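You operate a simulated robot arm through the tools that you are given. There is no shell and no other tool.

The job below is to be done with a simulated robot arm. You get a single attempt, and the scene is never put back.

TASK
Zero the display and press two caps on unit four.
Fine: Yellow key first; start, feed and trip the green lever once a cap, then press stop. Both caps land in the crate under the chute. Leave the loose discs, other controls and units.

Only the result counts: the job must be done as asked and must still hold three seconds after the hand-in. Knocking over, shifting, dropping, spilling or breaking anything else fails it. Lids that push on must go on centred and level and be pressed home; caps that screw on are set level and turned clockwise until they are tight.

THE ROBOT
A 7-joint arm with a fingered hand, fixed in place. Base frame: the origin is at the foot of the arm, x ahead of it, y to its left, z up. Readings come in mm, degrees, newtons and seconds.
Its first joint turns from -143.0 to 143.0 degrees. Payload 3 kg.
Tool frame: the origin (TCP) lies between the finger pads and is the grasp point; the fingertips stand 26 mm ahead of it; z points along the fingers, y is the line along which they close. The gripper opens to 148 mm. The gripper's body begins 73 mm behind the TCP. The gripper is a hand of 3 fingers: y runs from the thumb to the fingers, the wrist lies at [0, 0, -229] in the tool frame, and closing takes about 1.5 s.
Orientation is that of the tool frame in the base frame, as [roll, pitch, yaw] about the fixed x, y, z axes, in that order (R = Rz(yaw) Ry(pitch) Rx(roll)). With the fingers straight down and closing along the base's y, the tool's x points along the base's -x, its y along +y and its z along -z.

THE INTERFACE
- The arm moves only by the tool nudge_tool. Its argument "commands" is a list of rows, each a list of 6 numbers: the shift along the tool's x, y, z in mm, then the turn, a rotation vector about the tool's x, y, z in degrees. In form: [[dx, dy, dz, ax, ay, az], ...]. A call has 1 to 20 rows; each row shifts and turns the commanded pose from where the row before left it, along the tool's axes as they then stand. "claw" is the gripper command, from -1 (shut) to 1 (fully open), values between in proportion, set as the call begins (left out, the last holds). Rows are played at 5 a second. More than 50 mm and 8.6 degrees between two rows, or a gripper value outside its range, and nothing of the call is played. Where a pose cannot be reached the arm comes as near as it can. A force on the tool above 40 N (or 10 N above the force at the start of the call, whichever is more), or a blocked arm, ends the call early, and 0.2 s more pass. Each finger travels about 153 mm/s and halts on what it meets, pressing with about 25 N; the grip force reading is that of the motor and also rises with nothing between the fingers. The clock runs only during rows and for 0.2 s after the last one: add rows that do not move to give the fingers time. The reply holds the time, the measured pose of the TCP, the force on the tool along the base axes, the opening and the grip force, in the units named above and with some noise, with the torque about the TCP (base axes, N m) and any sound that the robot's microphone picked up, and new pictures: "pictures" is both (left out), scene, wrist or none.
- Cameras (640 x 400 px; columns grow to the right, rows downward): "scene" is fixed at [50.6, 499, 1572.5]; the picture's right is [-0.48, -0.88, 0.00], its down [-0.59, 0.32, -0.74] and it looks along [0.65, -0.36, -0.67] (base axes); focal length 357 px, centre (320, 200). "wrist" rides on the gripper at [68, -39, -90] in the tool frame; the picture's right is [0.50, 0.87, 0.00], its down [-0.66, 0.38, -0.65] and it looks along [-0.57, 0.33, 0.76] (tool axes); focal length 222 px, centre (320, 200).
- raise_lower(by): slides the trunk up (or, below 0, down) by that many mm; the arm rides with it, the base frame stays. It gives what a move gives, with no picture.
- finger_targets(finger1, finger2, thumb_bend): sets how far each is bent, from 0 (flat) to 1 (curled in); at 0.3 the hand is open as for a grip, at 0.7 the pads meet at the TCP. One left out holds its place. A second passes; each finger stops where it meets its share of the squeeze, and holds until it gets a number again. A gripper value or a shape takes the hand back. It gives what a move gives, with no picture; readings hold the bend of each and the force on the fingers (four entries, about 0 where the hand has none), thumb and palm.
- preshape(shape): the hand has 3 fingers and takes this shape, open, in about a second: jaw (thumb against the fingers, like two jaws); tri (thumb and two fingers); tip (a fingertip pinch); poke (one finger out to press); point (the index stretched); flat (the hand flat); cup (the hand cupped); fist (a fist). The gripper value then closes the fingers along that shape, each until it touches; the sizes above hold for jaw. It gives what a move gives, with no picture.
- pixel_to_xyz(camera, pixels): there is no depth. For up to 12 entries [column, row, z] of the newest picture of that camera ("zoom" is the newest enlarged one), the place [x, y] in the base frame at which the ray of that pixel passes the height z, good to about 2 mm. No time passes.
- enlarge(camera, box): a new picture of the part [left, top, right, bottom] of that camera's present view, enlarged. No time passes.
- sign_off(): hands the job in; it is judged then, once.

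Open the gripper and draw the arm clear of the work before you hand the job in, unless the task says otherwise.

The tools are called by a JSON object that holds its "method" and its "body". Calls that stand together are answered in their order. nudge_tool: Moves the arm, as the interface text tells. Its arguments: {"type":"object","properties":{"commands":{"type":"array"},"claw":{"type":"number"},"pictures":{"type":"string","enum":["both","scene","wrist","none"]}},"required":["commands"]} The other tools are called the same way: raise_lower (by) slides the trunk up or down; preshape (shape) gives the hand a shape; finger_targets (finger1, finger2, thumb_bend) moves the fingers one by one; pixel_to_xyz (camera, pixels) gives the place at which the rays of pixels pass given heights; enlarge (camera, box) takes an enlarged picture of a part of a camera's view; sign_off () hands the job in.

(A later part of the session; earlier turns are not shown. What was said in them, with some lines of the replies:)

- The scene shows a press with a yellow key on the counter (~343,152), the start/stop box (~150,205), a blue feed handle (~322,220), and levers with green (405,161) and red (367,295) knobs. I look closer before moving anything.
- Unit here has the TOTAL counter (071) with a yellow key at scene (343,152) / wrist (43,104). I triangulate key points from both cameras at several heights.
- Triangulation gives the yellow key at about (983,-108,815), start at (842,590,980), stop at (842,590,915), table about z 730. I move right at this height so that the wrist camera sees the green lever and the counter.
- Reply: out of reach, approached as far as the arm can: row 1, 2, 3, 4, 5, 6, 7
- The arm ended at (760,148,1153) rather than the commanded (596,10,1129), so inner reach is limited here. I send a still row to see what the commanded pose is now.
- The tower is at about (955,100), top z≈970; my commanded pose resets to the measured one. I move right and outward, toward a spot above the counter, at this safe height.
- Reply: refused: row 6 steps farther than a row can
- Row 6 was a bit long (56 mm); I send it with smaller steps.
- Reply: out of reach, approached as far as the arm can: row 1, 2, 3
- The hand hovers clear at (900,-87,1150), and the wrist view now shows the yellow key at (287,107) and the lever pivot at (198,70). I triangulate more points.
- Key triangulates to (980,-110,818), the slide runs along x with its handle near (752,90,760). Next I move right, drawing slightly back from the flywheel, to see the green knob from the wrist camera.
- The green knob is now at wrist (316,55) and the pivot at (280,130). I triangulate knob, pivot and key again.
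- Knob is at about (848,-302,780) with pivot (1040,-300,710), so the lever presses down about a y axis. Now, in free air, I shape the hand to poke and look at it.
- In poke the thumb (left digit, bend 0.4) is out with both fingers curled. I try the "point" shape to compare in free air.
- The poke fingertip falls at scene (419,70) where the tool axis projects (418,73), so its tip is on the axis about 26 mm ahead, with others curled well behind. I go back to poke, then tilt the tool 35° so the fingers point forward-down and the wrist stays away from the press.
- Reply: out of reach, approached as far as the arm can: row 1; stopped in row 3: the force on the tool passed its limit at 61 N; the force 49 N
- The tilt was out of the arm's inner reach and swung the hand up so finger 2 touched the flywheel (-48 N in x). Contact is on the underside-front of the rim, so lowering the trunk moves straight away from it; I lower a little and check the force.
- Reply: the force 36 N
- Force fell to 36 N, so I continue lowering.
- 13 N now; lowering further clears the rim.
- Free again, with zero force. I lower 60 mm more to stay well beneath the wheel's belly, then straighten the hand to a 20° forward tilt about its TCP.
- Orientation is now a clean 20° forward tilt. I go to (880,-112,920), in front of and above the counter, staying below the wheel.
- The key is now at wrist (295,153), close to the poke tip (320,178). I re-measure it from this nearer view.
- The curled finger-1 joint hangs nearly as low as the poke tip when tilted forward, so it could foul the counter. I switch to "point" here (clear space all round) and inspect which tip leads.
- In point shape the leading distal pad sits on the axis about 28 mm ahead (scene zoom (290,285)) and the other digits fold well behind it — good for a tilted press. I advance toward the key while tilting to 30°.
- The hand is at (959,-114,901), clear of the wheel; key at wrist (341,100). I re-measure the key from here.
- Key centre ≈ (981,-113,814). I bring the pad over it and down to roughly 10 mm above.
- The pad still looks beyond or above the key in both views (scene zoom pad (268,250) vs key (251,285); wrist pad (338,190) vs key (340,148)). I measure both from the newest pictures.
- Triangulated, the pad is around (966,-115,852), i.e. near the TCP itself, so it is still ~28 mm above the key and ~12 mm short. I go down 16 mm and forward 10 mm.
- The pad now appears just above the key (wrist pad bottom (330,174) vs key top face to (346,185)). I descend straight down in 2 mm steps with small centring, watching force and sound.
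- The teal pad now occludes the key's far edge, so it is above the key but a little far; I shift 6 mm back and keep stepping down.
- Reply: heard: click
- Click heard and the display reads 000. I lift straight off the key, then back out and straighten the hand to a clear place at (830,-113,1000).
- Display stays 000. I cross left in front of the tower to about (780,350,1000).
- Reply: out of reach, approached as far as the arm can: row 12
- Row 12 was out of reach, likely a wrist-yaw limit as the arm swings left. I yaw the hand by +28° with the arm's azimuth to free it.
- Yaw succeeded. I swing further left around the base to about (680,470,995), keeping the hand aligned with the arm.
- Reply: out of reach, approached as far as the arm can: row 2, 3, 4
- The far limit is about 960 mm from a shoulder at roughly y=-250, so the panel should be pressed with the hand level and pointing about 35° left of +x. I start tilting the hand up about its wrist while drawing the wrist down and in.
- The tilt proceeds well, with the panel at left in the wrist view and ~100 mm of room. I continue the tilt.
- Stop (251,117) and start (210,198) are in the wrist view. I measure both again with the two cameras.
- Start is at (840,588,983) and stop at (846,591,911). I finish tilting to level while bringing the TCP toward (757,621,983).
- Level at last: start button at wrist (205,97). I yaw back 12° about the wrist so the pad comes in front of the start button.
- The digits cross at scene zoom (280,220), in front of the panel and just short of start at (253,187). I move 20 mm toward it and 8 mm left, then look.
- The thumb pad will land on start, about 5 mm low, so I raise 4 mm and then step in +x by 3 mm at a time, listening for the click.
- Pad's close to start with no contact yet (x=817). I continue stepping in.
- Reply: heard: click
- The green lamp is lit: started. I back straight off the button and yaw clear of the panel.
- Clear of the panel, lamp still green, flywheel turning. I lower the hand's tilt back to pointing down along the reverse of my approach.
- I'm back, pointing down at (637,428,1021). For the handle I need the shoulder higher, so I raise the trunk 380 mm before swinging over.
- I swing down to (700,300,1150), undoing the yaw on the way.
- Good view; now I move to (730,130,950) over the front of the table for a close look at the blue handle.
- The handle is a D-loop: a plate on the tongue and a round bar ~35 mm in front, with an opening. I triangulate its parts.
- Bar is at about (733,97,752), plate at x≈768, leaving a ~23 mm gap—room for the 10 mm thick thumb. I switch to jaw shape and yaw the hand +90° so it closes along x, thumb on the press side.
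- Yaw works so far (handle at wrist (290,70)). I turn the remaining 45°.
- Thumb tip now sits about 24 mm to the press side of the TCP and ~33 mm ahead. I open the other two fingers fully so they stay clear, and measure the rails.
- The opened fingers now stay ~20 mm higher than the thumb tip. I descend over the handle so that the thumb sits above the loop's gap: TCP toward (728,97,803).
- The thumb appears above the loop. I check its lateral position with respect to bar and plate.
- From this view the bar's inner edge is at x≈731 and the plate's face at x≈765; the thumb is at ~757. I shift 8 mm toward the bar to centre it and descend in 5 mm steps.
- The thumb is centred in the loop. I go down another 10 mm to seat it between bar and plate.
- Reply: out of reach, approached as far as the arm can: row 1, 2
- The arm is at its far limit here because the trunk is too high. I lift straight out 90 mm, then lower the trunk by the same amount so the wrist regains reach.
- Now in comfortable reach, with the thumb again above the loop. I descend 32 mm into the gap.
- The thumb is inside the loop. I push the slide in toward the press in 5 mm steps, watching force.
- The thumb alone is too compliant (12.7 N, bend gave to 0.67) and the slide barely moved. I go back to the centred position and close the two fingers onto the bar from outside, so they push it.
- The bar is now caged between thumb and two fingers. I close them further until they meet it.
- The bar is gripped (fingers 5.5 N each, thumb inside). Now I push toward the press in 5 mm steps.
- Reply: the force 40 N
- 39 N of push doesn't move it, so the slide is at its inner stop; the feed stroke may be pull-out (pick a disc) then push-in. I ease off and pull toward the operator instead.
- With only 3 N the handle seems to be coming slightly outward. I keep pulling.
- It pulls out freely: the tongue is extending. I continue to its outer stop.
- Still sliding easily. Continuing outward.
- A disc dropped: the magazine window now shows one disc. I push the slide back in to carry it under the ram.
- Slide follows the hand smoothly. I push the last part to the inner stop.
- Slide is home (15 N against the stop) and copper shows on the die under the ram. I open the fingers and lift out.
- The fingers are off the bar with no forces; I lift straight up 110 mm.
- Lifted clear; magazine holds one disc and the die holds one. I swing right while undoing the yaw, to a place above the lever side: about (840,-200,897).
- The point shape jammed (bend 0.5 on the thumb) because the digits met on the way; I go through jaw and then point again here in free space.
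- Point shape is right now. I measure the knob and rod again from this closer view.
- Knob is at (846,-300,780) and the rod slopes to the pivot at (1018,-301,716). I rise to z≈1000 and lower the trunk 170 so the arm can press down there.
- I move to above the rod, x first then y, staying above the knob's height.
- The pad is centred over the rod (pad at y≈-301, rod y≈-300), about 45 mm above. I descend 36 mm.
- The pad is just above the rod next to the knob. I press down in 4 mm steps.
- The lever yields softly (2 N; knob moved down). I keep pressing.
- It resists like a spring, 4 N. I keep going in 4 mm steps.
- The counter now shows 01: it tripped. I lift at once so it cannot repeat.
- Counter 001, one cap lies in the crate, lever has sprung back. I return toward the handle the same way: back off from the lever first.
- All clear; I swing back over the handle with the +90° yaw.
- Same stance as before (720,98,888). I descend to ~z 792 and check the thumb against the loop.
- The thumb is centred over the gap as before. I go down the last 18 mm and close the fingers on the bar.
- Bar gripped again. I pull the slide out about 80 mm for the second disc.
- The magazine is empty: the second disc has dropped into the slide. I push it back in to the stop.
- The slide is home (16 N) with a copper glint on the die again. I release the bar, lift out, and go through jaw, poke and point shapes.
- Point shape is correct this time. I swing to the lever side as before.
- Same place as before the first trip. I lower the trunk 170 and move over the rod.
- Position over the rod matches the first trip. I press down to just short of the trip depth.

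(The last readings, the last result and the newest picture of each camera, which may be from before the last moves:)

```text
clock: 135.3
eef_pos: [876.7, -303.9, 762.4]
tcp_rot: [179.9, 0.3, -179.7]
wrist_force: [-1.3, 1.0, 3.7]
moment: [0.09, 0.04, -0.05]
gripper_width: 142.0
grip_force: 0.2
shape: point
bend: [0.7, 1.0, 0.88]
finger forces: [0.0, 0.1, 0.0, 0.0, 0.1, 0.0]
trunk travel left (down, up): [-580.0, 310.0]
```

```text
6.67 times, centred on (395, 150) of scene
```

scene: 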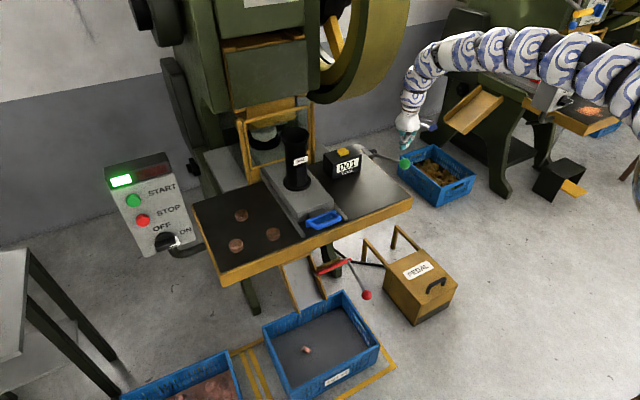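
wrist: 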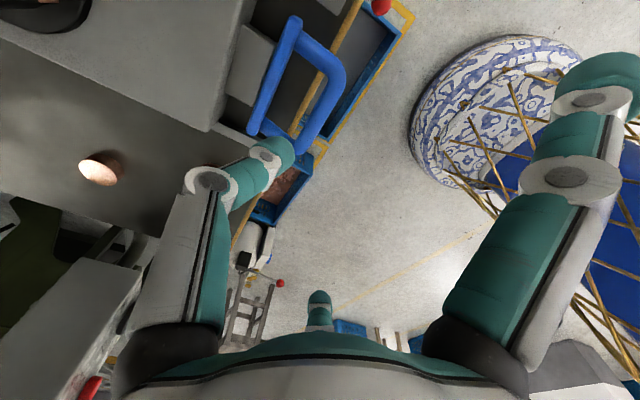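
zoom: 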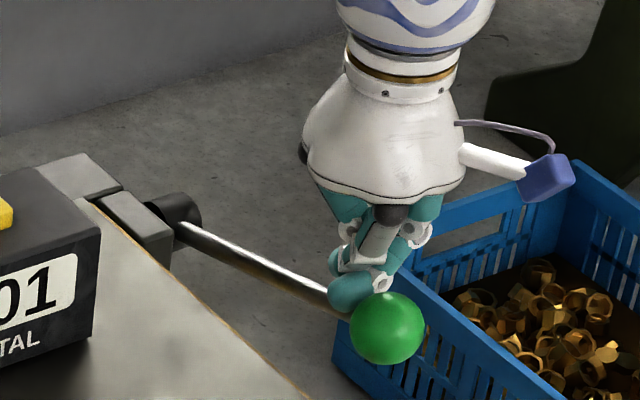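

Still 001, lever halfway. I complete the stroke to the same depth as the first trip and come straight back up in one go.

{"method": "nudge_tool", "body": {"commands": [[0, 0, 4, 0, 0, 0], [0, 0, 4, 0, 0, 0], [0, 0, 4, 0, 0, 0], [0, 0, 4, 0, 0, 0], [0, 0, 4, 0, 0, 0], [0, 0, 4, 0, 0, 0], [0, 0, 0, 0, 0, 0], [0, 0, -35, 0, 0, 0], [0, 0, -35, 0, 0, 0], [0, 0, -30, 0, 0, 0], [0, 0, 0, 0, 0, 0], [0, 0, 0, 0, 0, 0]], "pictures": "scene"}}

{"method": "enlarge", "body": {"camera": "scene", "box": [270, 110, 430, 210]}}

{"method": "enlarge", "body": {"camera": "scene", "box": [230, 240, 400, 400]}}

```text
clock: 137.9
eef_pos: [876.4, -303.7, 839.4]
tcp_rot: [179.9, 0.3, -179.7]
wrist_force: [-0.5, -0.3, 0.0]
moment: [-0.03, 0.0, 0.01]
gripper_width: 142.2
grip_force: 0.0
shape: point
bend: [0.7, 1.0, 0.88]
finger forces: [0.0, 0.0, 0.0, 0.1, 0.0, 0.0]
trunk travel left (down, up): [-580.0, 310.0]
```

scene: 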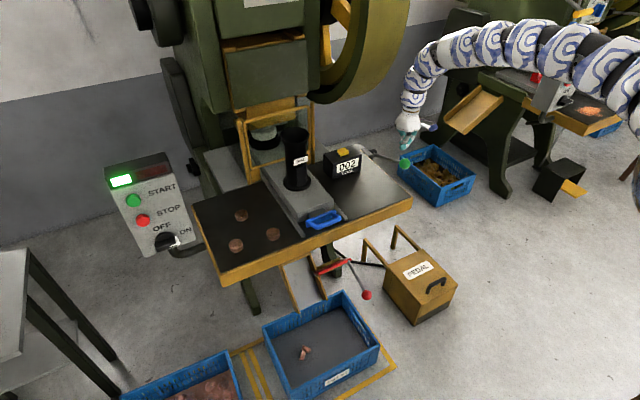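

```text
4.00 times, centred on (350, 160) of scene
```

zoom: 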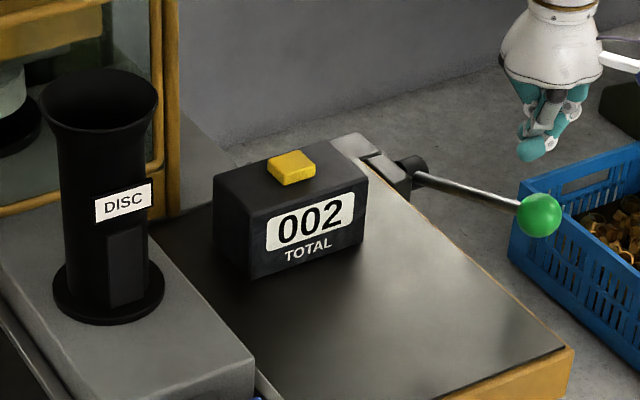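

```text
2.50 times, centred on (315, 320) of scene
```

zoom: 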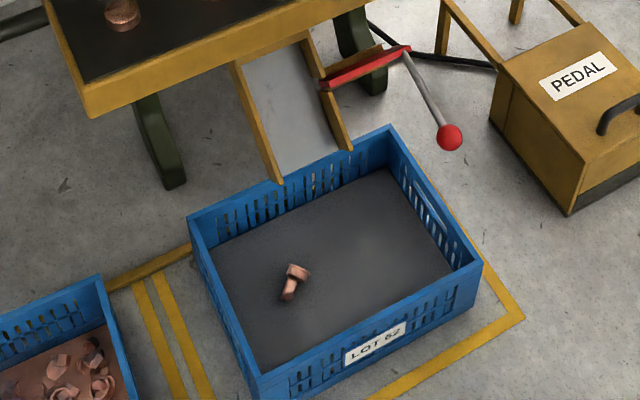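

Counter 002 and both caps are in the crate. Now stop: I back away from the lever and cross left in front of the tower.

{"method": "nudge_tool", "body": {"commands": [[0, 29, 0, 0, 0, 0], [0, 29, 0, 0, 0, 0], [0, 29, 0, 0, 0, 0], [20, 0, -30, 0, 0, 0], [20, 0, -30, 0, 0, 0], [20, 0, -30, 0, 0, 0], [0, 0, 0, 0, 0, 0]], "pictures": "none"}}

{"method": "nudge_tool", "body": {"commands": [[0, 38, 0, 0, 0, 0], [0, 38, 0, 0, 0, 0], [0, 38, 0, 0, 0, 0], [0, 38, 0, 0, 0, 0], [0, 38, 0, 0, 0, 0], [0, 38, 0, 0, 0, 0], [0, 38, 0, 0, 0, 0], [0, 38, 0, 0, 0, 0], [12, 38, 0, 0, 0, 0], [12, 38, 0, 0, 0, 0], [12, 38, 0, 0, 0, 0], [12, 38, 0, 0, 0, 0], [12, 38, 0, 0, 0, 0], [0, 0, 0, 0, 0, 0]], "pictures": "scene"}}

```text
clock: 139.5
eef_pos: [830.3, -219.7, 924.5]
tcp_rot: [180.0, 0.1, -179.9]
wrist_force: [0.5, -0.8, -0.4]
moment: [0.04, 0.01, 0.0]
gripper_width: 142.2
grip_force: 0.2
shape: point
bend: [0.7, 1.0, 0.88]
finger forces: [0.1, 0.0, 0.0, 0.1, 0.0, 0.0]
out of reach, approached as far as the arm can: row 6
trunk travel left (down, up): [-580.0, 310.0]
```

```text
clock: 142.5
eef_pos: [771.0, 275.5, 923.7]
tcp_rot: [179.9, 0.2, -179.7]
wrist_force: [0.4, 0.5, 0.8]
moment: [-0.02, -0.01, 0.04]
gripper_width: 141.9
grip_force: 0.0
shape: point
bend: [0.7, 1.0, 0.88]
finger forces: [0.0, 0.0, 0.0, 0.0, 0.0, 0.1]
trunk travel left (down, up): [-580.0, 310.0]
```

scene: 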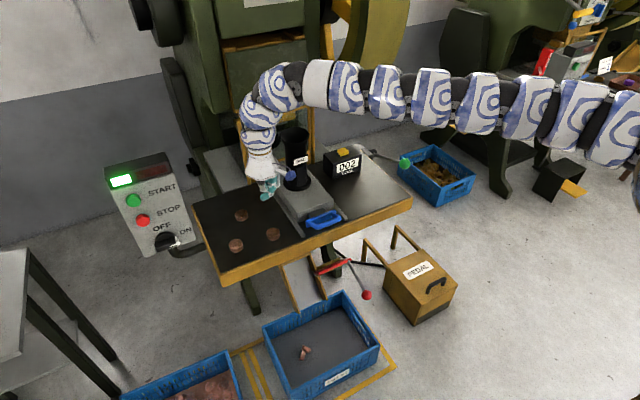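

Now at (771,275,924) above the table's left part. I raise the arm 130 and lower the trunk 130 to recover the trunk height used for the start button.

{"method": "nudge_tool", "body": {"commands": [[0, 0, -32.5, 0, 0, 0], [0, 0, -32.5, 0, 0, 0], [0, 0, -32.5, 0, 0, 0], [0, 0, -32.5, 0, 0, 0], [0, 0, 0, 0, 0, 0]], "pictures": "none"}}

{"method": "raise_lower", "body": {"by": -130}}

{"method": "nudge_tool", "body": {"commands": [[17.8, 28.2, -11.2, 0, 0, -6.67], [14.4, 30.1, -11.2, 0, 0, -6.67], [10.8, 31.5, -11.2, 0, 0, -6.67], [7.1, 32.6, -11.2, 0, 0, -6.67], [3.2, 33.2, -11.2, 0, 0, -6.67], [0.4, 33.2, -11.2, 0, 0, -6.67], [0, 0, 0, 0, 0, 0]], "pictures": "scene"}}

```text
clock: 143.7
eef_pos: [768.9, 274.9, 1055.7]
tcp_rot: [179.9, 0.2, -179.7]
wrist_force: [0.8, 0.2, -0.7]
moment: [-0.02, 0.03, 0.0]
gripper_width: 141.8
grip_force: 0.1
shape: point
bend: [0.7, 1.0, 0.88]
finger forces: [0.0, 0.0, 0.0, 0.0, 0.0, 0.0]
trunk travel left (down, up): [-580.0, 310.0]
```

```text
clock: 145.3
eef_pos: [769.8, 274.9, 926.0]
tcp_rot: [179.9, 0.3, -179.8]
wrist_force: [-0.5, -0.2, 0.0]
moment: [-0.01, -0.02, 0.05]
gripper_width: 141.9
grip_force: 0.1
shape: point
bend: [0.7, 1.0, 0.88]
finger forces: [0.0, 0.0, 0.0, 0.2, 0.1, 0.0]
trunk travel left (down, up): [-450.0, 440.0]
```

```text
clock: 146.9
eef_pos: [660.8, 443.0, 994.8]
tcp_rot: [-179.9, 0.2, -139.6]
wrist_force: [-0.7, 0.4, 0.4]
moment: [-0.01, -0.01, -0.02]
gripper_width: 142.1
grip_force: 0.0
shape: point
bend: [0.7, 1.0, 0.88]
finger forces: [0.1, 0.0, 0.0, 0.0, 0.1, 0.1]
trunk travel left (down, up): [-450.0, 440.0]
```

scene: 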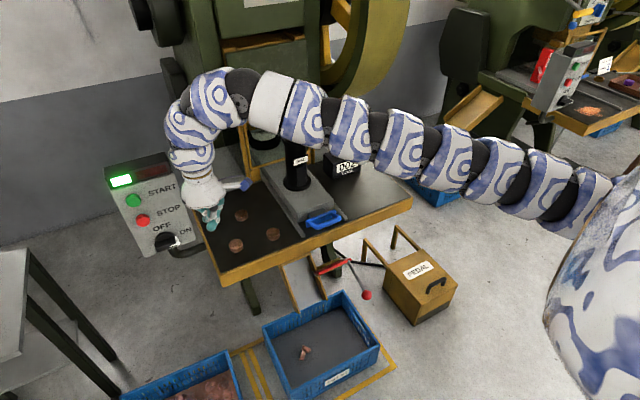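

Same stance as before the start press. I replay the tilt-up sequence.

{"method": "nudge_tool", "body": {"commands": [[-23.2, 6, 16.8, 0, -7, 0], [-21, 6, 16.1, 0, -7, 0], [-18.9, 6, 15.1, 0, -7, 0], [-16.9, 6, 13.9, 0, -7, 0], [-15.1, 6, 12.4, 0, -7, 0], [-13.4, 6, 10.8, 0, -7, 0], [-12, 6, 8.9, 0, -7, 0], [-10.9, 6, 6.9, 0, -7, 0], [0, 0, 0, 0, 0, 0]], "pictures": "none"}}

{"method": "nudge_tool", "body": {"commands": [[-11.1, 5.1, 7.5, 0, -6.8, 0], [-10.1, 5.1, 5.6, 0, -6.8, 0], [-9.4, 5.1, 3.5, 0, -6.8, 0], [-8.9, 5.1, 1.4, 0, -6.8, 0], [-8.7, 5.1, -0.8, 0, -6.8, 0], [0, 0, 0, 0, 0, 0]], "pictures": "both"}}

```text
clock: 148.9
eef_pos: [744.9, 577.7, 945.6]
tcp_rot: [-179.9, 56.3, -139.6]
wrist_force: [0.4, 0.1, 0.7]
moment: [0.01, 0.02, 0.0]
gripper_width: 141.8
grip_force: 0.0
shape: point
bend: [0.7, 1.0, 0.88]
finger forces: [0.0, 0.1, 0.1, 0.0, 0.0, 0.1]
trunk travel left (down, up): [-450.0, 440.0]
```

```text
clock: 150.3
eef_pos: [757.1, 616.0, 981.3]
tcp_rot: [-9.6, 89.7, 30.6]
wrist_force: [0.7, -0.1, -0.7]
moment: [0.02, -0.05, 0.05]
gripper_width: 142.2
grip_force: 0.0
shape: point
bend: [0.7, 1.0, 0.88]
finger forces: [0.1, 0.0, 0.1, 0.0, 0.0, 0.0]
trunk travel left (down, up): [-450.0, 440.0]
```

scene: 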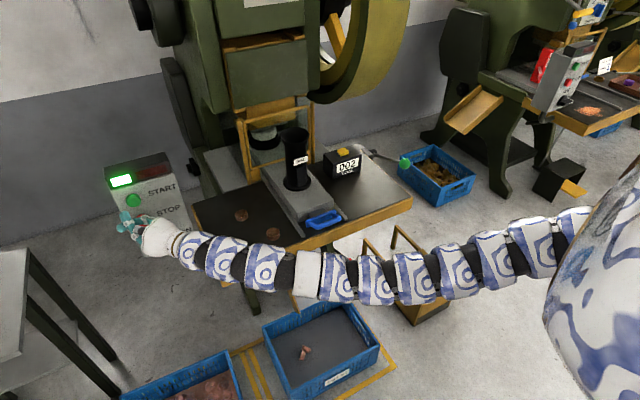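
wrist: 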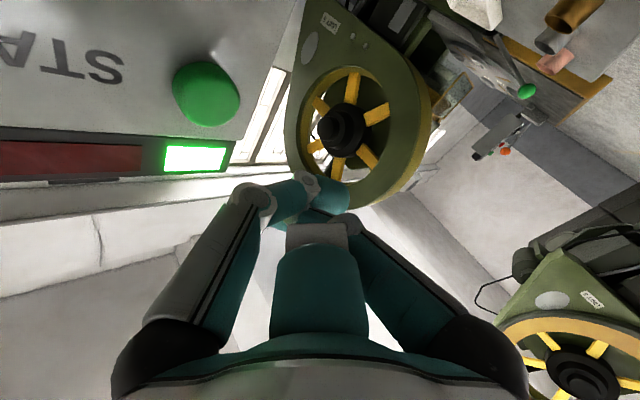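

Level again in front of the panel. To keep my lower knuckle off the selector knob below stop, I dip the hand 20° (θ≈70°), raise the arm, and lower the trunk to match the stop height.

{"method": "nudge_tool", "body": {"commands": [[26.6, 0, -1.55, 0, 6.67, 0], [26.6, 0, -1.55, 0, 6.67, 0], [26.6, 0, -1.55, 0, 6.67, 0], [-42.3, 0, -15.4, 0, 0, 0], [-42.3, 0, -15.4, 0, 0, 0], [0, 0, 0, 0, 0, 0]], "pictures": "none"}}

{"method": "raise_lower", "body": {"by": -80}}

{"method": "nudge_tool", "body": {"commands": [[0, 0, 0, 0, 0, 0]]}}

{"method": "enlarge", "body": {"camera": "scene", "box": [90, 140, 220, 270]}}

```text
clock: 151.7
eef_pos: [742.9, 610.6, 995.3]
tcp_rot: [-179.6, 70.3, -139.5]
wrist_force: [-0.3, -0.5, -0.1]
moment: [0.04, -0.01, 0.02]
gripper_width: 142.2
grip_force: 0.0
shape: point
bend: [0.7, 1.0, 0.88]
finger forces: [0.0, 0.0, 0.0, 0.0, 0.0, 0.1]
trunk travel left (down, up): [-450.0, 440.0]
```

```text
clock: 152.9
eef_pos: [743.4, 612.0, 915.8]
tcp_rot: [-179.8, 70.2, -139.5]
wrist_force: [-0.7, 0.2, -1.0]
moment: [-0.03, 0.02, 0.0]
gripper_width: 142.1
grip_force: 0.0
shape: point
bend: [0.7, 1.0, 0.88]
finger forces: [0.1, 0.1, 0.1, 0.1, 0.0, 0.1]
trunk travel left (down, up): [-370.0, 520.0]
```

```text
clock: 153.3
eef_pos: [743.7, 611.4, 915.7]
tcp_rot: [-179.6, 70.2, -139.3]
wrist_force: [0.8, 0.6, 0.2]
moment: [0.0, -0.02, 0.01]
gripper_width: 142.0
grip_force: 0.0
shape: point
bend: [0.7, 1.0, 0.88]
finger forces: [0.1, 0.0, 0.0, 0.0, 0.0, 0.0]
trunk travel left (down, up): [-370.0, 520.0]
```

scene: 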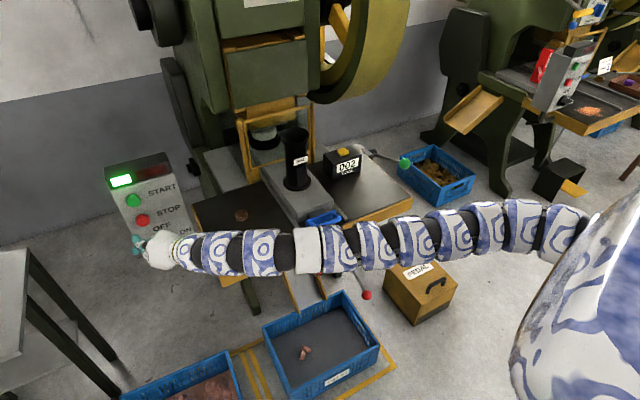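
wrist: 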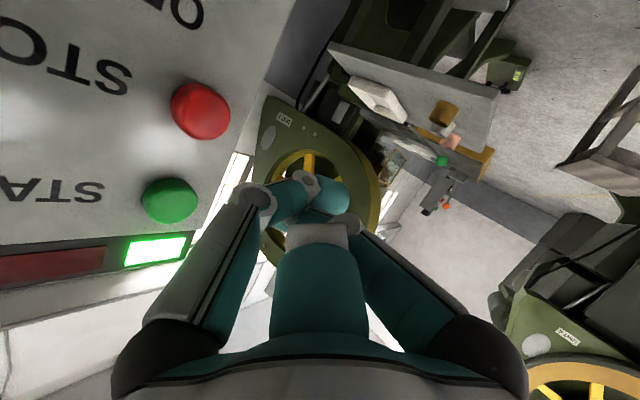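

```text
3.08 times, centred on (155, 205) of scene
```

zoom: 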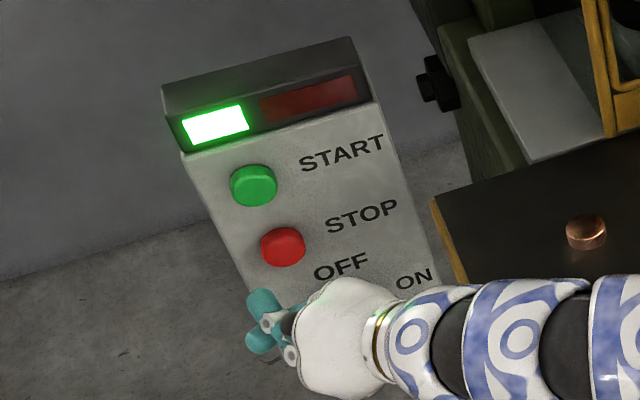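

Stop is at wrist (200,111); hand is at the right height. I verify the stop position and move in front of it with a small yaw.

{"method": "pixel_to_xyz", "body": {"camera": "wrist", "pixels": [[200, 111, 900], [200, 111, 910], [200, 111, 920]]}}

{"method": "nudge_tool", "body": {"commands": [[-3.2, -20.7, 8.7, 2.8, 0, 1], [-3.2, -20.7, 8.7, 2.8, 0, 1], [0, 0, 0, 0, 0, 0]]}}

{"method": "enlarge", "body": {"camera": "scene", "box": [110, 190, 180, 260]}}

{"method": "enlarge", "body": {"camera": "wrist", "box": [180, 20, 440, 240]}}

```text
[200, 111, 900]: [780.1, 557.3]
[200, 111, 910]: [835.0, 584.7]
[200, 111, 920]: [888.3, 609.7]
```

```text
clock: 154.1
eef_pos: [784.8, 589.7, 914.6]
tcp_rot: [-179.7, 70.3, -145.4]
wrist_force: [-0.2, 0.7, 0.2]
moment: [-0.02, 0.0, -0.01]
gripper_width: 142.2
grip_force: 0.1
shape: point
bend: [0.7, 1.0, 0.88]
finger forces: [0.0, 0.0, 0.0, 0.1, 0.0, 0.1]
trunk travel left (down, up): [-370.0, 520.0]
```

scene: 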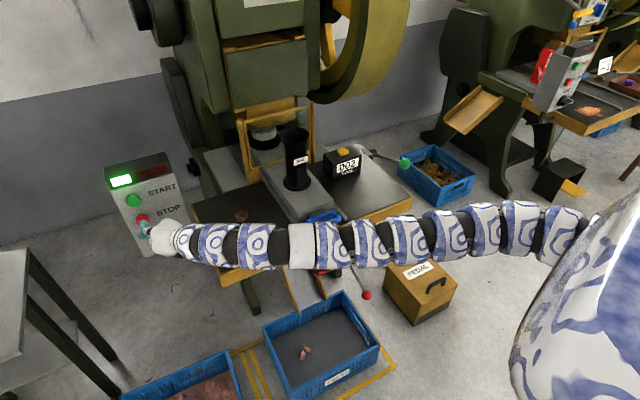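
wrist: 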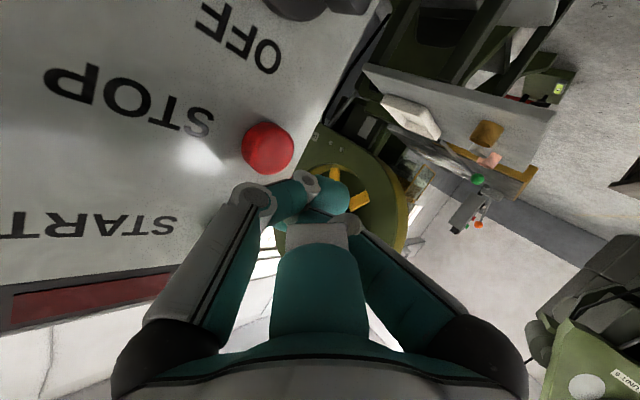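

```text
5.71 times, centred on (145, 225) of scene
```

zoom: 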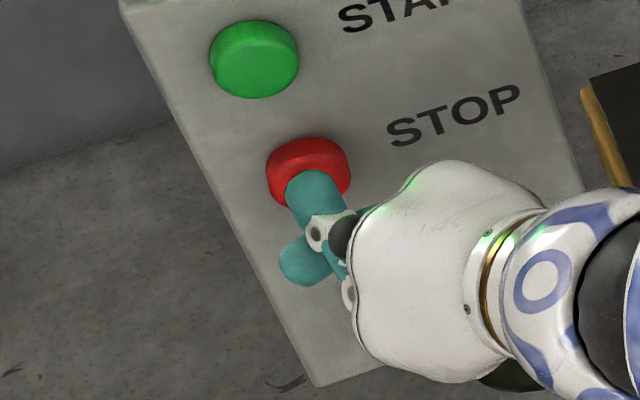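

```text
1.82 times, centred on (310, 130) of wrist
```

zoom: 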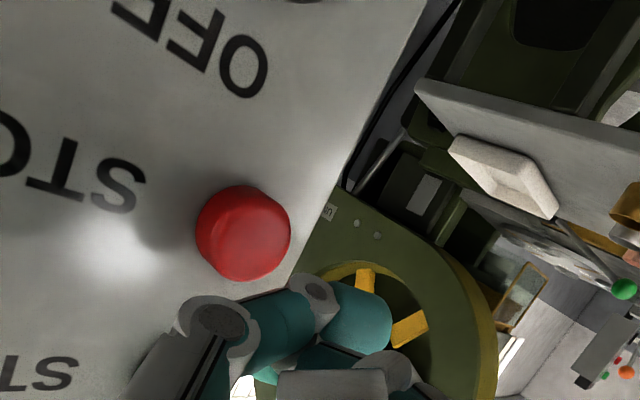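

Stop confirmed at (842,589,911). The pad sits ~10 mm low because of the dip, so I raise 9 mm and go 22 mm closer.

{"method": "nudge_tool", "body": {"commands": [[-7.3, -6.2, 7, 0, 0, 0], [-7.3, -6.2, 7, 0, 0, 0], [0, 0, 0, 0, 0, 0]], "pictures": "none"}}

{"method": "enlarge", "body": {"camera": "scene", "box": [110, 190, 180, 260]}}

{"method": "enlarge", "body": {"camera": "wrist", "box": [180, 20, 440, 240]}}

```text
clock: 154.9
eef_pos: [804.7, 589.9, 924.8]
tcp_rot: [-179.8, 70.2, -145.4]
wrist_force: [-0.7, -0.4, 0.2]
moment: [0.02, 0.03, 0.04]
gripper_width: 142.1
grip_force: 0.1
shape: point
bend: [0.7, 1.0, 0.88]
finger forces: [0.1, 0.1, 0.0, 0.0, 0.0, 0.1]
trunk travel left (down, up): [-370.0, 520.0]
```

```text
5.71 times, centred on (145, 225) of scene
```

zoom: 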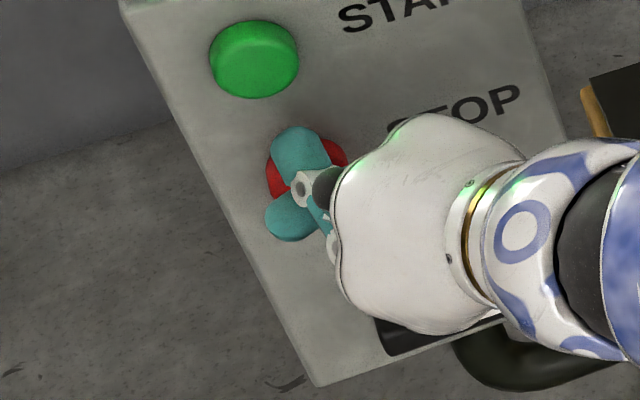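

```text
1.82 times, centred on (310, 130) of wrist
```

zoom: 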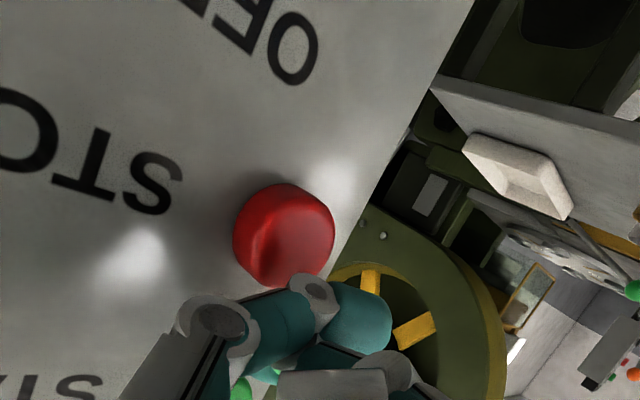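

Alignment matches the start approach apart from ~5 mm too far left; I correct that and step in 3 mm at a time.

{"method": "nudge_tool", "body": {"commands": [[1, -4.1, -2.7, 0, 0, 0], [-0.84, -1.7, 2.32, 0, 0, 0], [-0.84, -1.7, 2.32, 0, 0, 0], [-0.84, -1.7, 2.32, 0, 0, 0], [-0.84, -1.7, 2.32, 0, 0, 0], [-0.84, -1.7, 2.32, 0, 0, 0], [0, 0, 0, 0, 0, 0]], "pictures": "none"}}

{"method": "enlarge", "body": {"camera": "scene", "box": [110, 180, 180, 250]}}

{"method": "enlarge", "body": {"camera": "wrist", "box": [180, 20, 440, 240]}}

```text
clock: 156.5
eef_pos: [820.9, 585.3, 924.0]
tcp_rot: [-179.7, 70.2, -145.3]
wrist_force: [0.2, 0.8, -0.1]
moment: [-0.01, 0.02, -0.01]
gripper_width: 142.0
grip_force: 0.0
shape: point
bend: [0.7, 1.0, 0.88]
finger forces: [0.1, 0.0, 0.1, 0.1, 0.0, 0.0]
trunk travel left (down, up): [-370.0, 520.0]
```

```text
5.71 times, centred on (145, 215) of scene
```

zoom: 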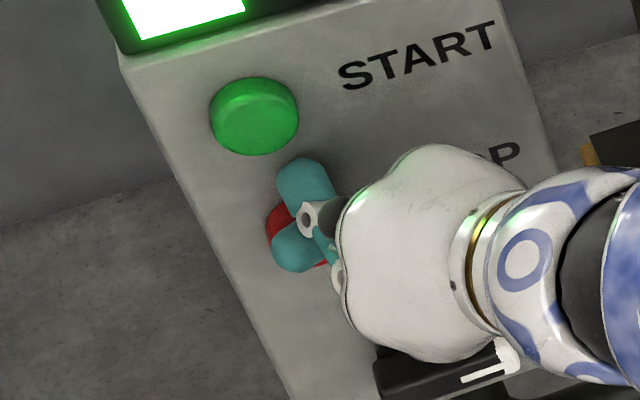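

```text
1.82 times, centred on (310, 130) of wrist
```

zoom: 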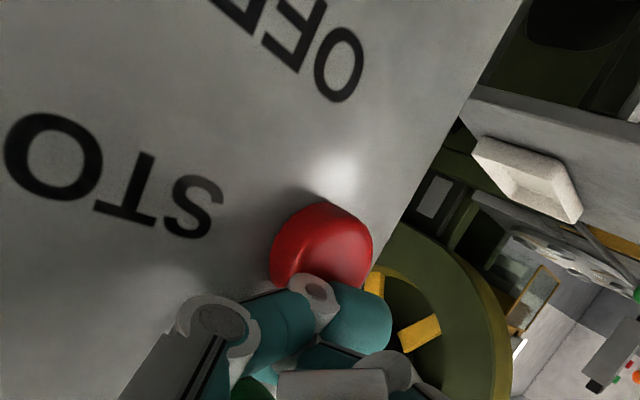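

No contact yet at x=821; the pad overlaps stop in both views. I continue in 3 mm steps.

{"method": "nudge_tool", "body": {"commands": [[-0.84, -1.7, 2.32, 0, 0, 0], [-0.84, -1.7, 2.32, 0, 0, 0], [-0.84, -1.7, 2.32, 0, 0, 0], [0, 0, 0, 0, 0, 0]], "pictures": "none"}}

{"method": "enlarge", "body": {"camera": "scene", "box": [110, 180, 180, 250]}}

{"method": "enlarge", "body": {"camera": "wrist", "box": [180, 20, 440, 240]}}

```text
clock: 157.5
eef_pos: [824.5, 587.6, 925.2]
tcp_rot: [-179.6, 70.3, -144.9]
wrist_force: [-32.1, -4.2, -4.3]
moment: [0.09, -0.45, -0.09]
gripper_width: 142.0
grip_force: 0.0
shape: point
bend: [0.7, 1.0, 0.9]
finger forces: [30.7, 0.1, 0.0, 0.0, 3.7, 0.1]
trunk travel left (down, up): [-370.0, 520.0]
heard: click
```

```text
5.71 times, centred on (145, 215) of scene
```

zoom: 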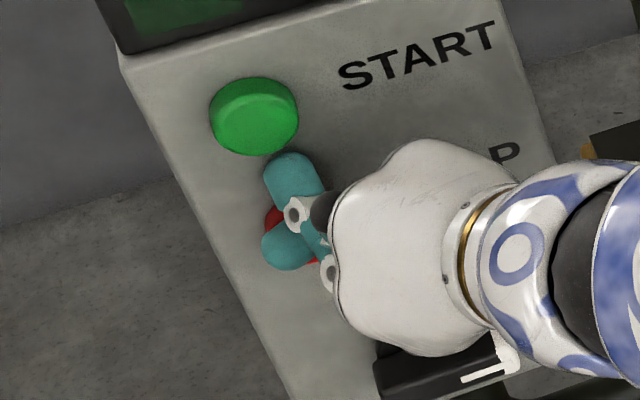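

```text
1.82 times, centred on (310, 130) of wrist
```

zoom: 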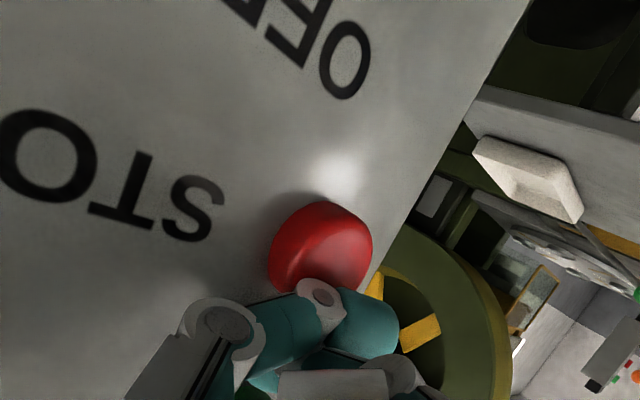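

Click, and the green lamp went out. I back straight off right away.

{"method": "nudge_tool", "body": {"commands": [[4.2, 8.5, -11.6, 0, 0, 0], [4.2, 8.5, -11.6, 0, 0, 0], [4.2, 8.5, -11.6, 0, 0, 0], [0, 0, 0, 0, 0, 0]]}}

{"method": "enlarge", "body": {"camera": "scene", "box": [90, 140, 220, 270]}}

```text
clock: 158.5
eef_pos: [785.5, 584.8, 924.5]
tcp_rot: [-179.6, 70.5, -145.4]
wrist_force: [-0.1, -0.8, 0.1]
moment: [-0.02, -0.03, -0.02]
gripper_width: 142.0
grip_force: 0.1
shape: point
bend: [0.7, 1.0, 0.89]
finger forces: [0.1, 0.0, 0.0, 0.0, 0.0, 0.1]
trunk travel left (down, up): [-370.0, 520.0]
```

scene: 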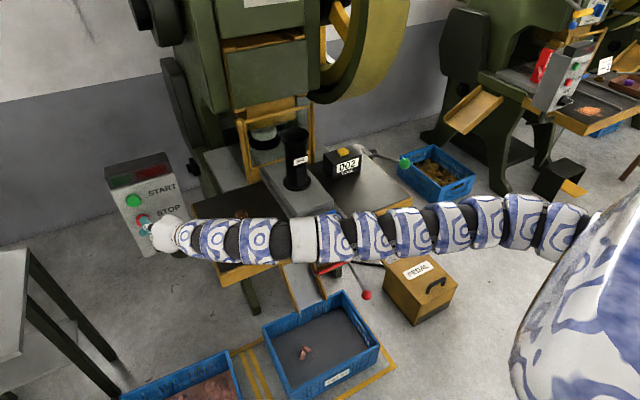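
wrist: 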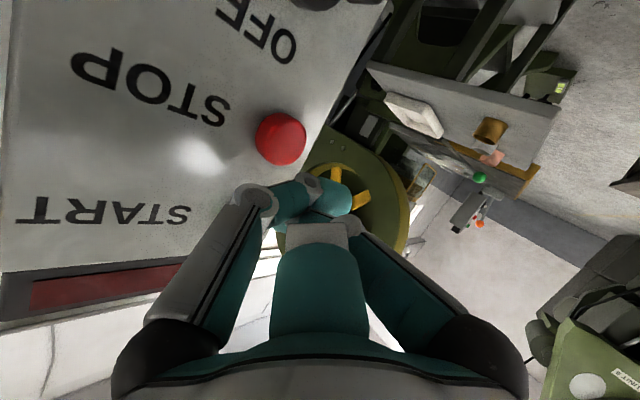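

```text
3.08 times, centred on (155, 205) of scene
```

zoom: 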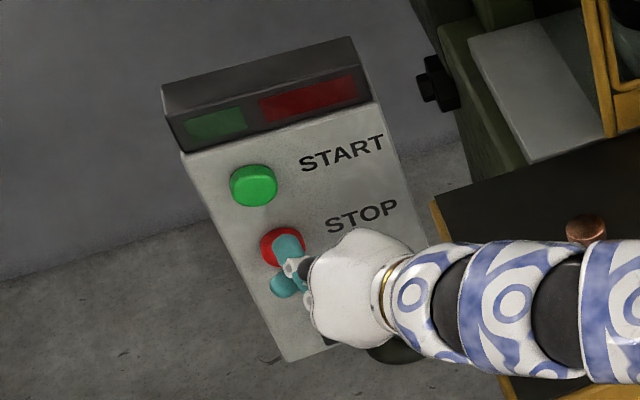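

Stopped: both lamps dark, buttons free, caps in the crate, counter 002. I draw further back and start tilting the hand down away from the panel.

{"method": "nudge_tool", "body": {"commands": [[4.2, 8.5, -11.5, 0, 0, 0], [4.2, 8.5, -11.5, 0, 0, 0], [10.5, -6.9, -9, 0, 7, 0], [11.6, -6.9, -11, 0, 7, 0], [12.8, -6.9, -13, 0, 7, 0], [14.3, -6.9, -14.7, 0, 7, 0], [16, -6.9, -16.3, 0, 7, 0], [0, 0, 0, 0, 0, 0]], "pictures": "scene"}}

{"method": "nudge_tool", "body": {"commands": [[17.9, -6.9, -17.6, 0, 7, 0], [19.9, -6.9, -18.7, 0, 7, 0], [22, -6.9, -19.6, 0, 7, 0], [24.2, -6.9, -20.1, 0, 7, 0], [26.5, -6.9, -20.5, 0, 7, 0], [0, 0, 0, 0, 0, 0]]}}

```text
clock: 160.3
eef_pos: [700.6, 508.9, 908.9]
tcp_rot: [-179.9, 35.2, -145.5]
wrist_force: [0.4, 0.4, -0.2]
moment: [0.02, 0.01, -0.02]
gripper_width: 142.0
grip_force: 0.1
shape: point
bend: [0.7, 1.0, 0.89]
finger forces: [0.1, 0.0, 0.0, 0.0, 0.1, 0.0]
trunk travel left (down, up): [-370.0, 520.0]
```

scene: 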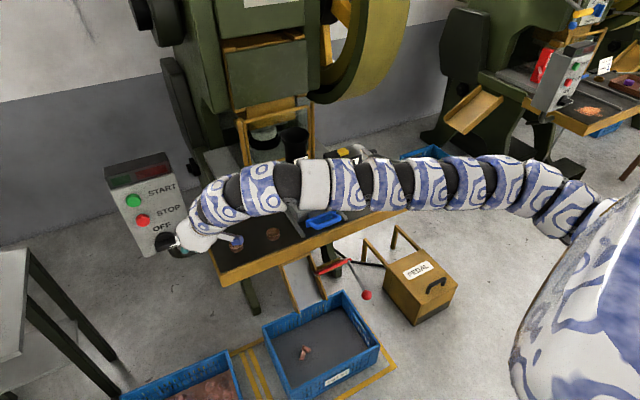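

```text
clock: 161.7
eef_pos: [606.7, 401.8, 960.3]
tcp_rot: [-179.9, 0.1, -145.7]
wrist_force: [-0.2, -0.8, -0.2]
moment: [0.0, 0.01, 0.02]
gripper_width: 142.1
grip_force: 0.1
shape: point
bend: [0.7, 1.0, 0.89]
finger forces: [0.0, 0.0, 0.1, 0.0, 0.0, 0.0]
trunk travel left (down, up): [-370.0, 520.0]
```

scene: 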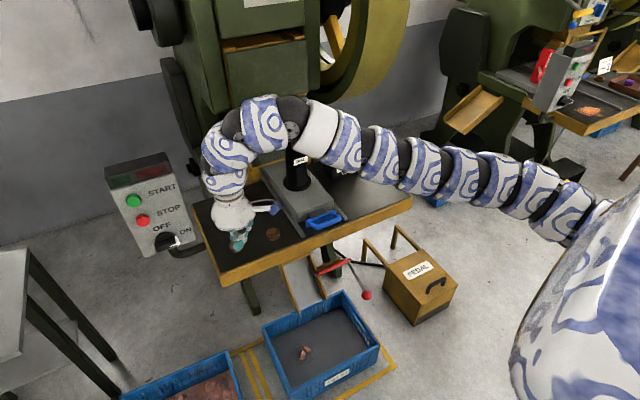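
wrist: 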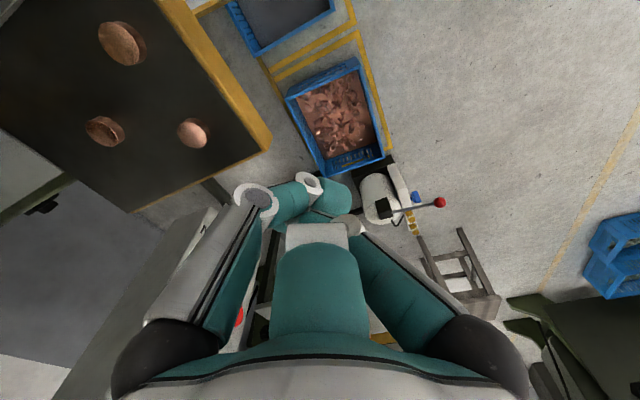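

The hand is clear of panel and table. I raise the trunk 220 mm and open the hand.

{"method": "raise_lower", "body": {"by": 220}}

{"method": "preshape", "body": {"shape": "jaw"}}

{"method": "nudge_tool", "body": {"commands": [[0, 0, 0, 0, 0, 0], [0, 0, 0, 0, 0, 0], [0, 0, 0, 0, 0, 0], [0, 0, 0, 0, 0, 0], [0, 0, 0, 0, 0, 0]], "claw": 1}}

{"method": "enlarge", "body": {"camera": "scene", "box": [240, 110, 440, 240]}}

{"method": "enlarge", "body": {"camera": "scene", "box": [230, 240, 400, 400]}}

{"method": "enlarge", "body": {"camera": "scene", "box": [90, 140, 220, 270]}}

```text
clock: 164.0
eef_pos: [608.3, 402.1, 1180.1]
tcp_rot: [-179.9, 0.2, -145.7]
wrist_force: [0.3, 0.0, 1.2]
moment: [0.0, 0.0, -0.01]
gripper_width: 142.2
grip_force: 0.0
shape: point
bend: [0.7, 1.0, 0.89]
finger forces: [0.0, 0.0, 0.0, 0.0, 0.0, 0.0]
trunk travel left (down, up): [-590.0, 300.0]
```

```text
clock: 164.9
eef_pos: [605.7, 403.5, 1179.9]
tcp_rot: [-179.8, 0.3, -145.6]
wrist_force: [0.6, -0.6, -0.8]
moment: [-0.02, 0.0, 0.01]
gripper_width: 148.0
grip_force: 0.1
shape: jaw
bend: [0.3, 0.3, 0.3]
finger forces: [0.0, 0.0, 0.0, 0.0, 0.1, 0.1]
trunk travel left (down, up): [-590.0, 300.0]
```

```text
clock: 166.1
eef_pos: [607.0, 403.5, 1179.7]
tcp_rot: [-179.8, 0.3, -145.5]
wrist_force: [0.7, -1.0, -0.4]
moment: [0.0, 0.01, -0.02]
gripper_width: 147.9
grip_force: 0.1
shape: jaw
bend: [0.3, 0.3, 0.3]
finger forces: [0.1, 0.0, 0.0, 0.0, 0.0, 0.1]
trunk travel left (down, up): [-590.0, 300.0]
```

scene: 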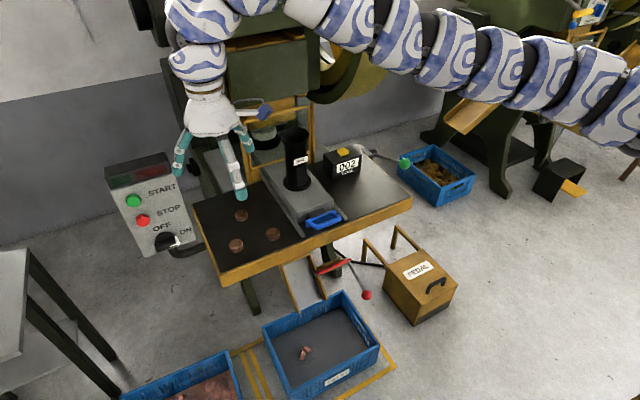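
wrist: 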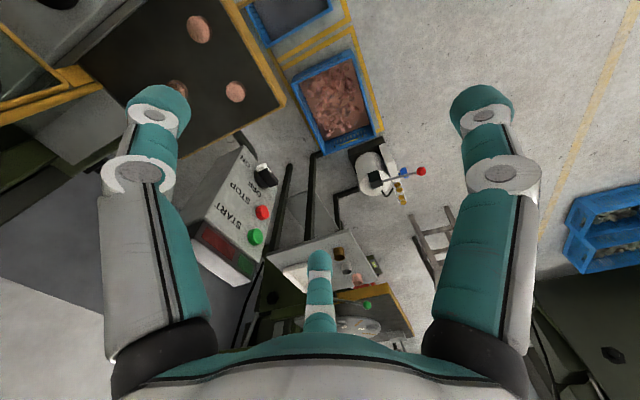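

```text
3.08 times, centred on (340, 175) of scene
```

zoom: 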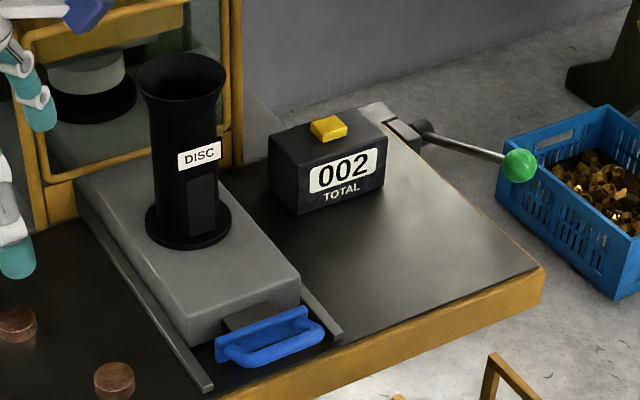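

```text
2.50 times, centred on (315, 320) of scene
```

zoom: 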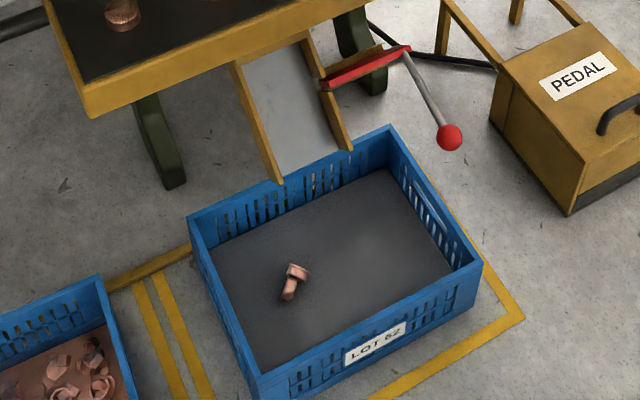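

```text
3.08 times, centred on (155, 205) of scene
```

zoom: 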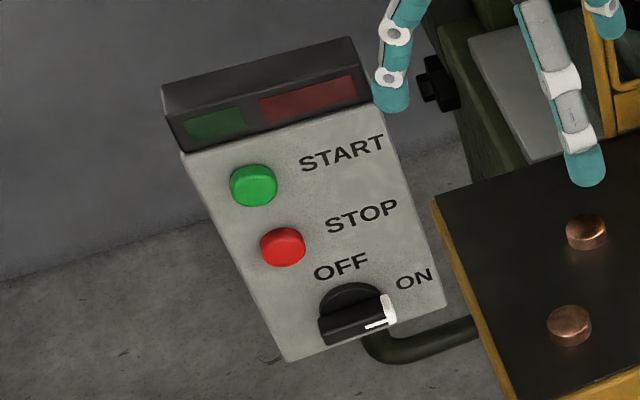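

The display reads 002, both caps lie in the crate, the slide is home and the lever is up. The machine is stopped with the selector still at ON, the loose discs haven't moved, and the open hand is clear, so I hand in the job.

{"method": "sign_off", "body": {}}

```text
The job is handed in.
```

The job is handed in: I zeroed the display, pressed two caps on unit four, and both landed in the crate under the chute. The result of the judging hasn't come back yet.

- **Display:** the yellow key cleared it from 071 to 000 before starting. It reads 002 after two trips of the green lever.
- **Feed:** both discs in the magazine were used, so it is now empty. The feed slide is back in its home position.
- **Stop:** I pressed stop after the second cap, and the green lamp went out. The selector is still at ON, and the red lever and the pedal were not touched.
- **Loose discs:** they are where they were.

**Unintended contact:** early on, an out-of-reach move swung one finger into the flywheel at up to about 61 N before the stop cut in. The machine was not running at that point. I saw no damage or shift, and the press ran normally afterwards. A finger also pressed the panel face at about 30 N while I was pushing stop.

I took this to be unit four from the neighbouring presses' labels, which I could only partly read. I never read a number on this unit itself.
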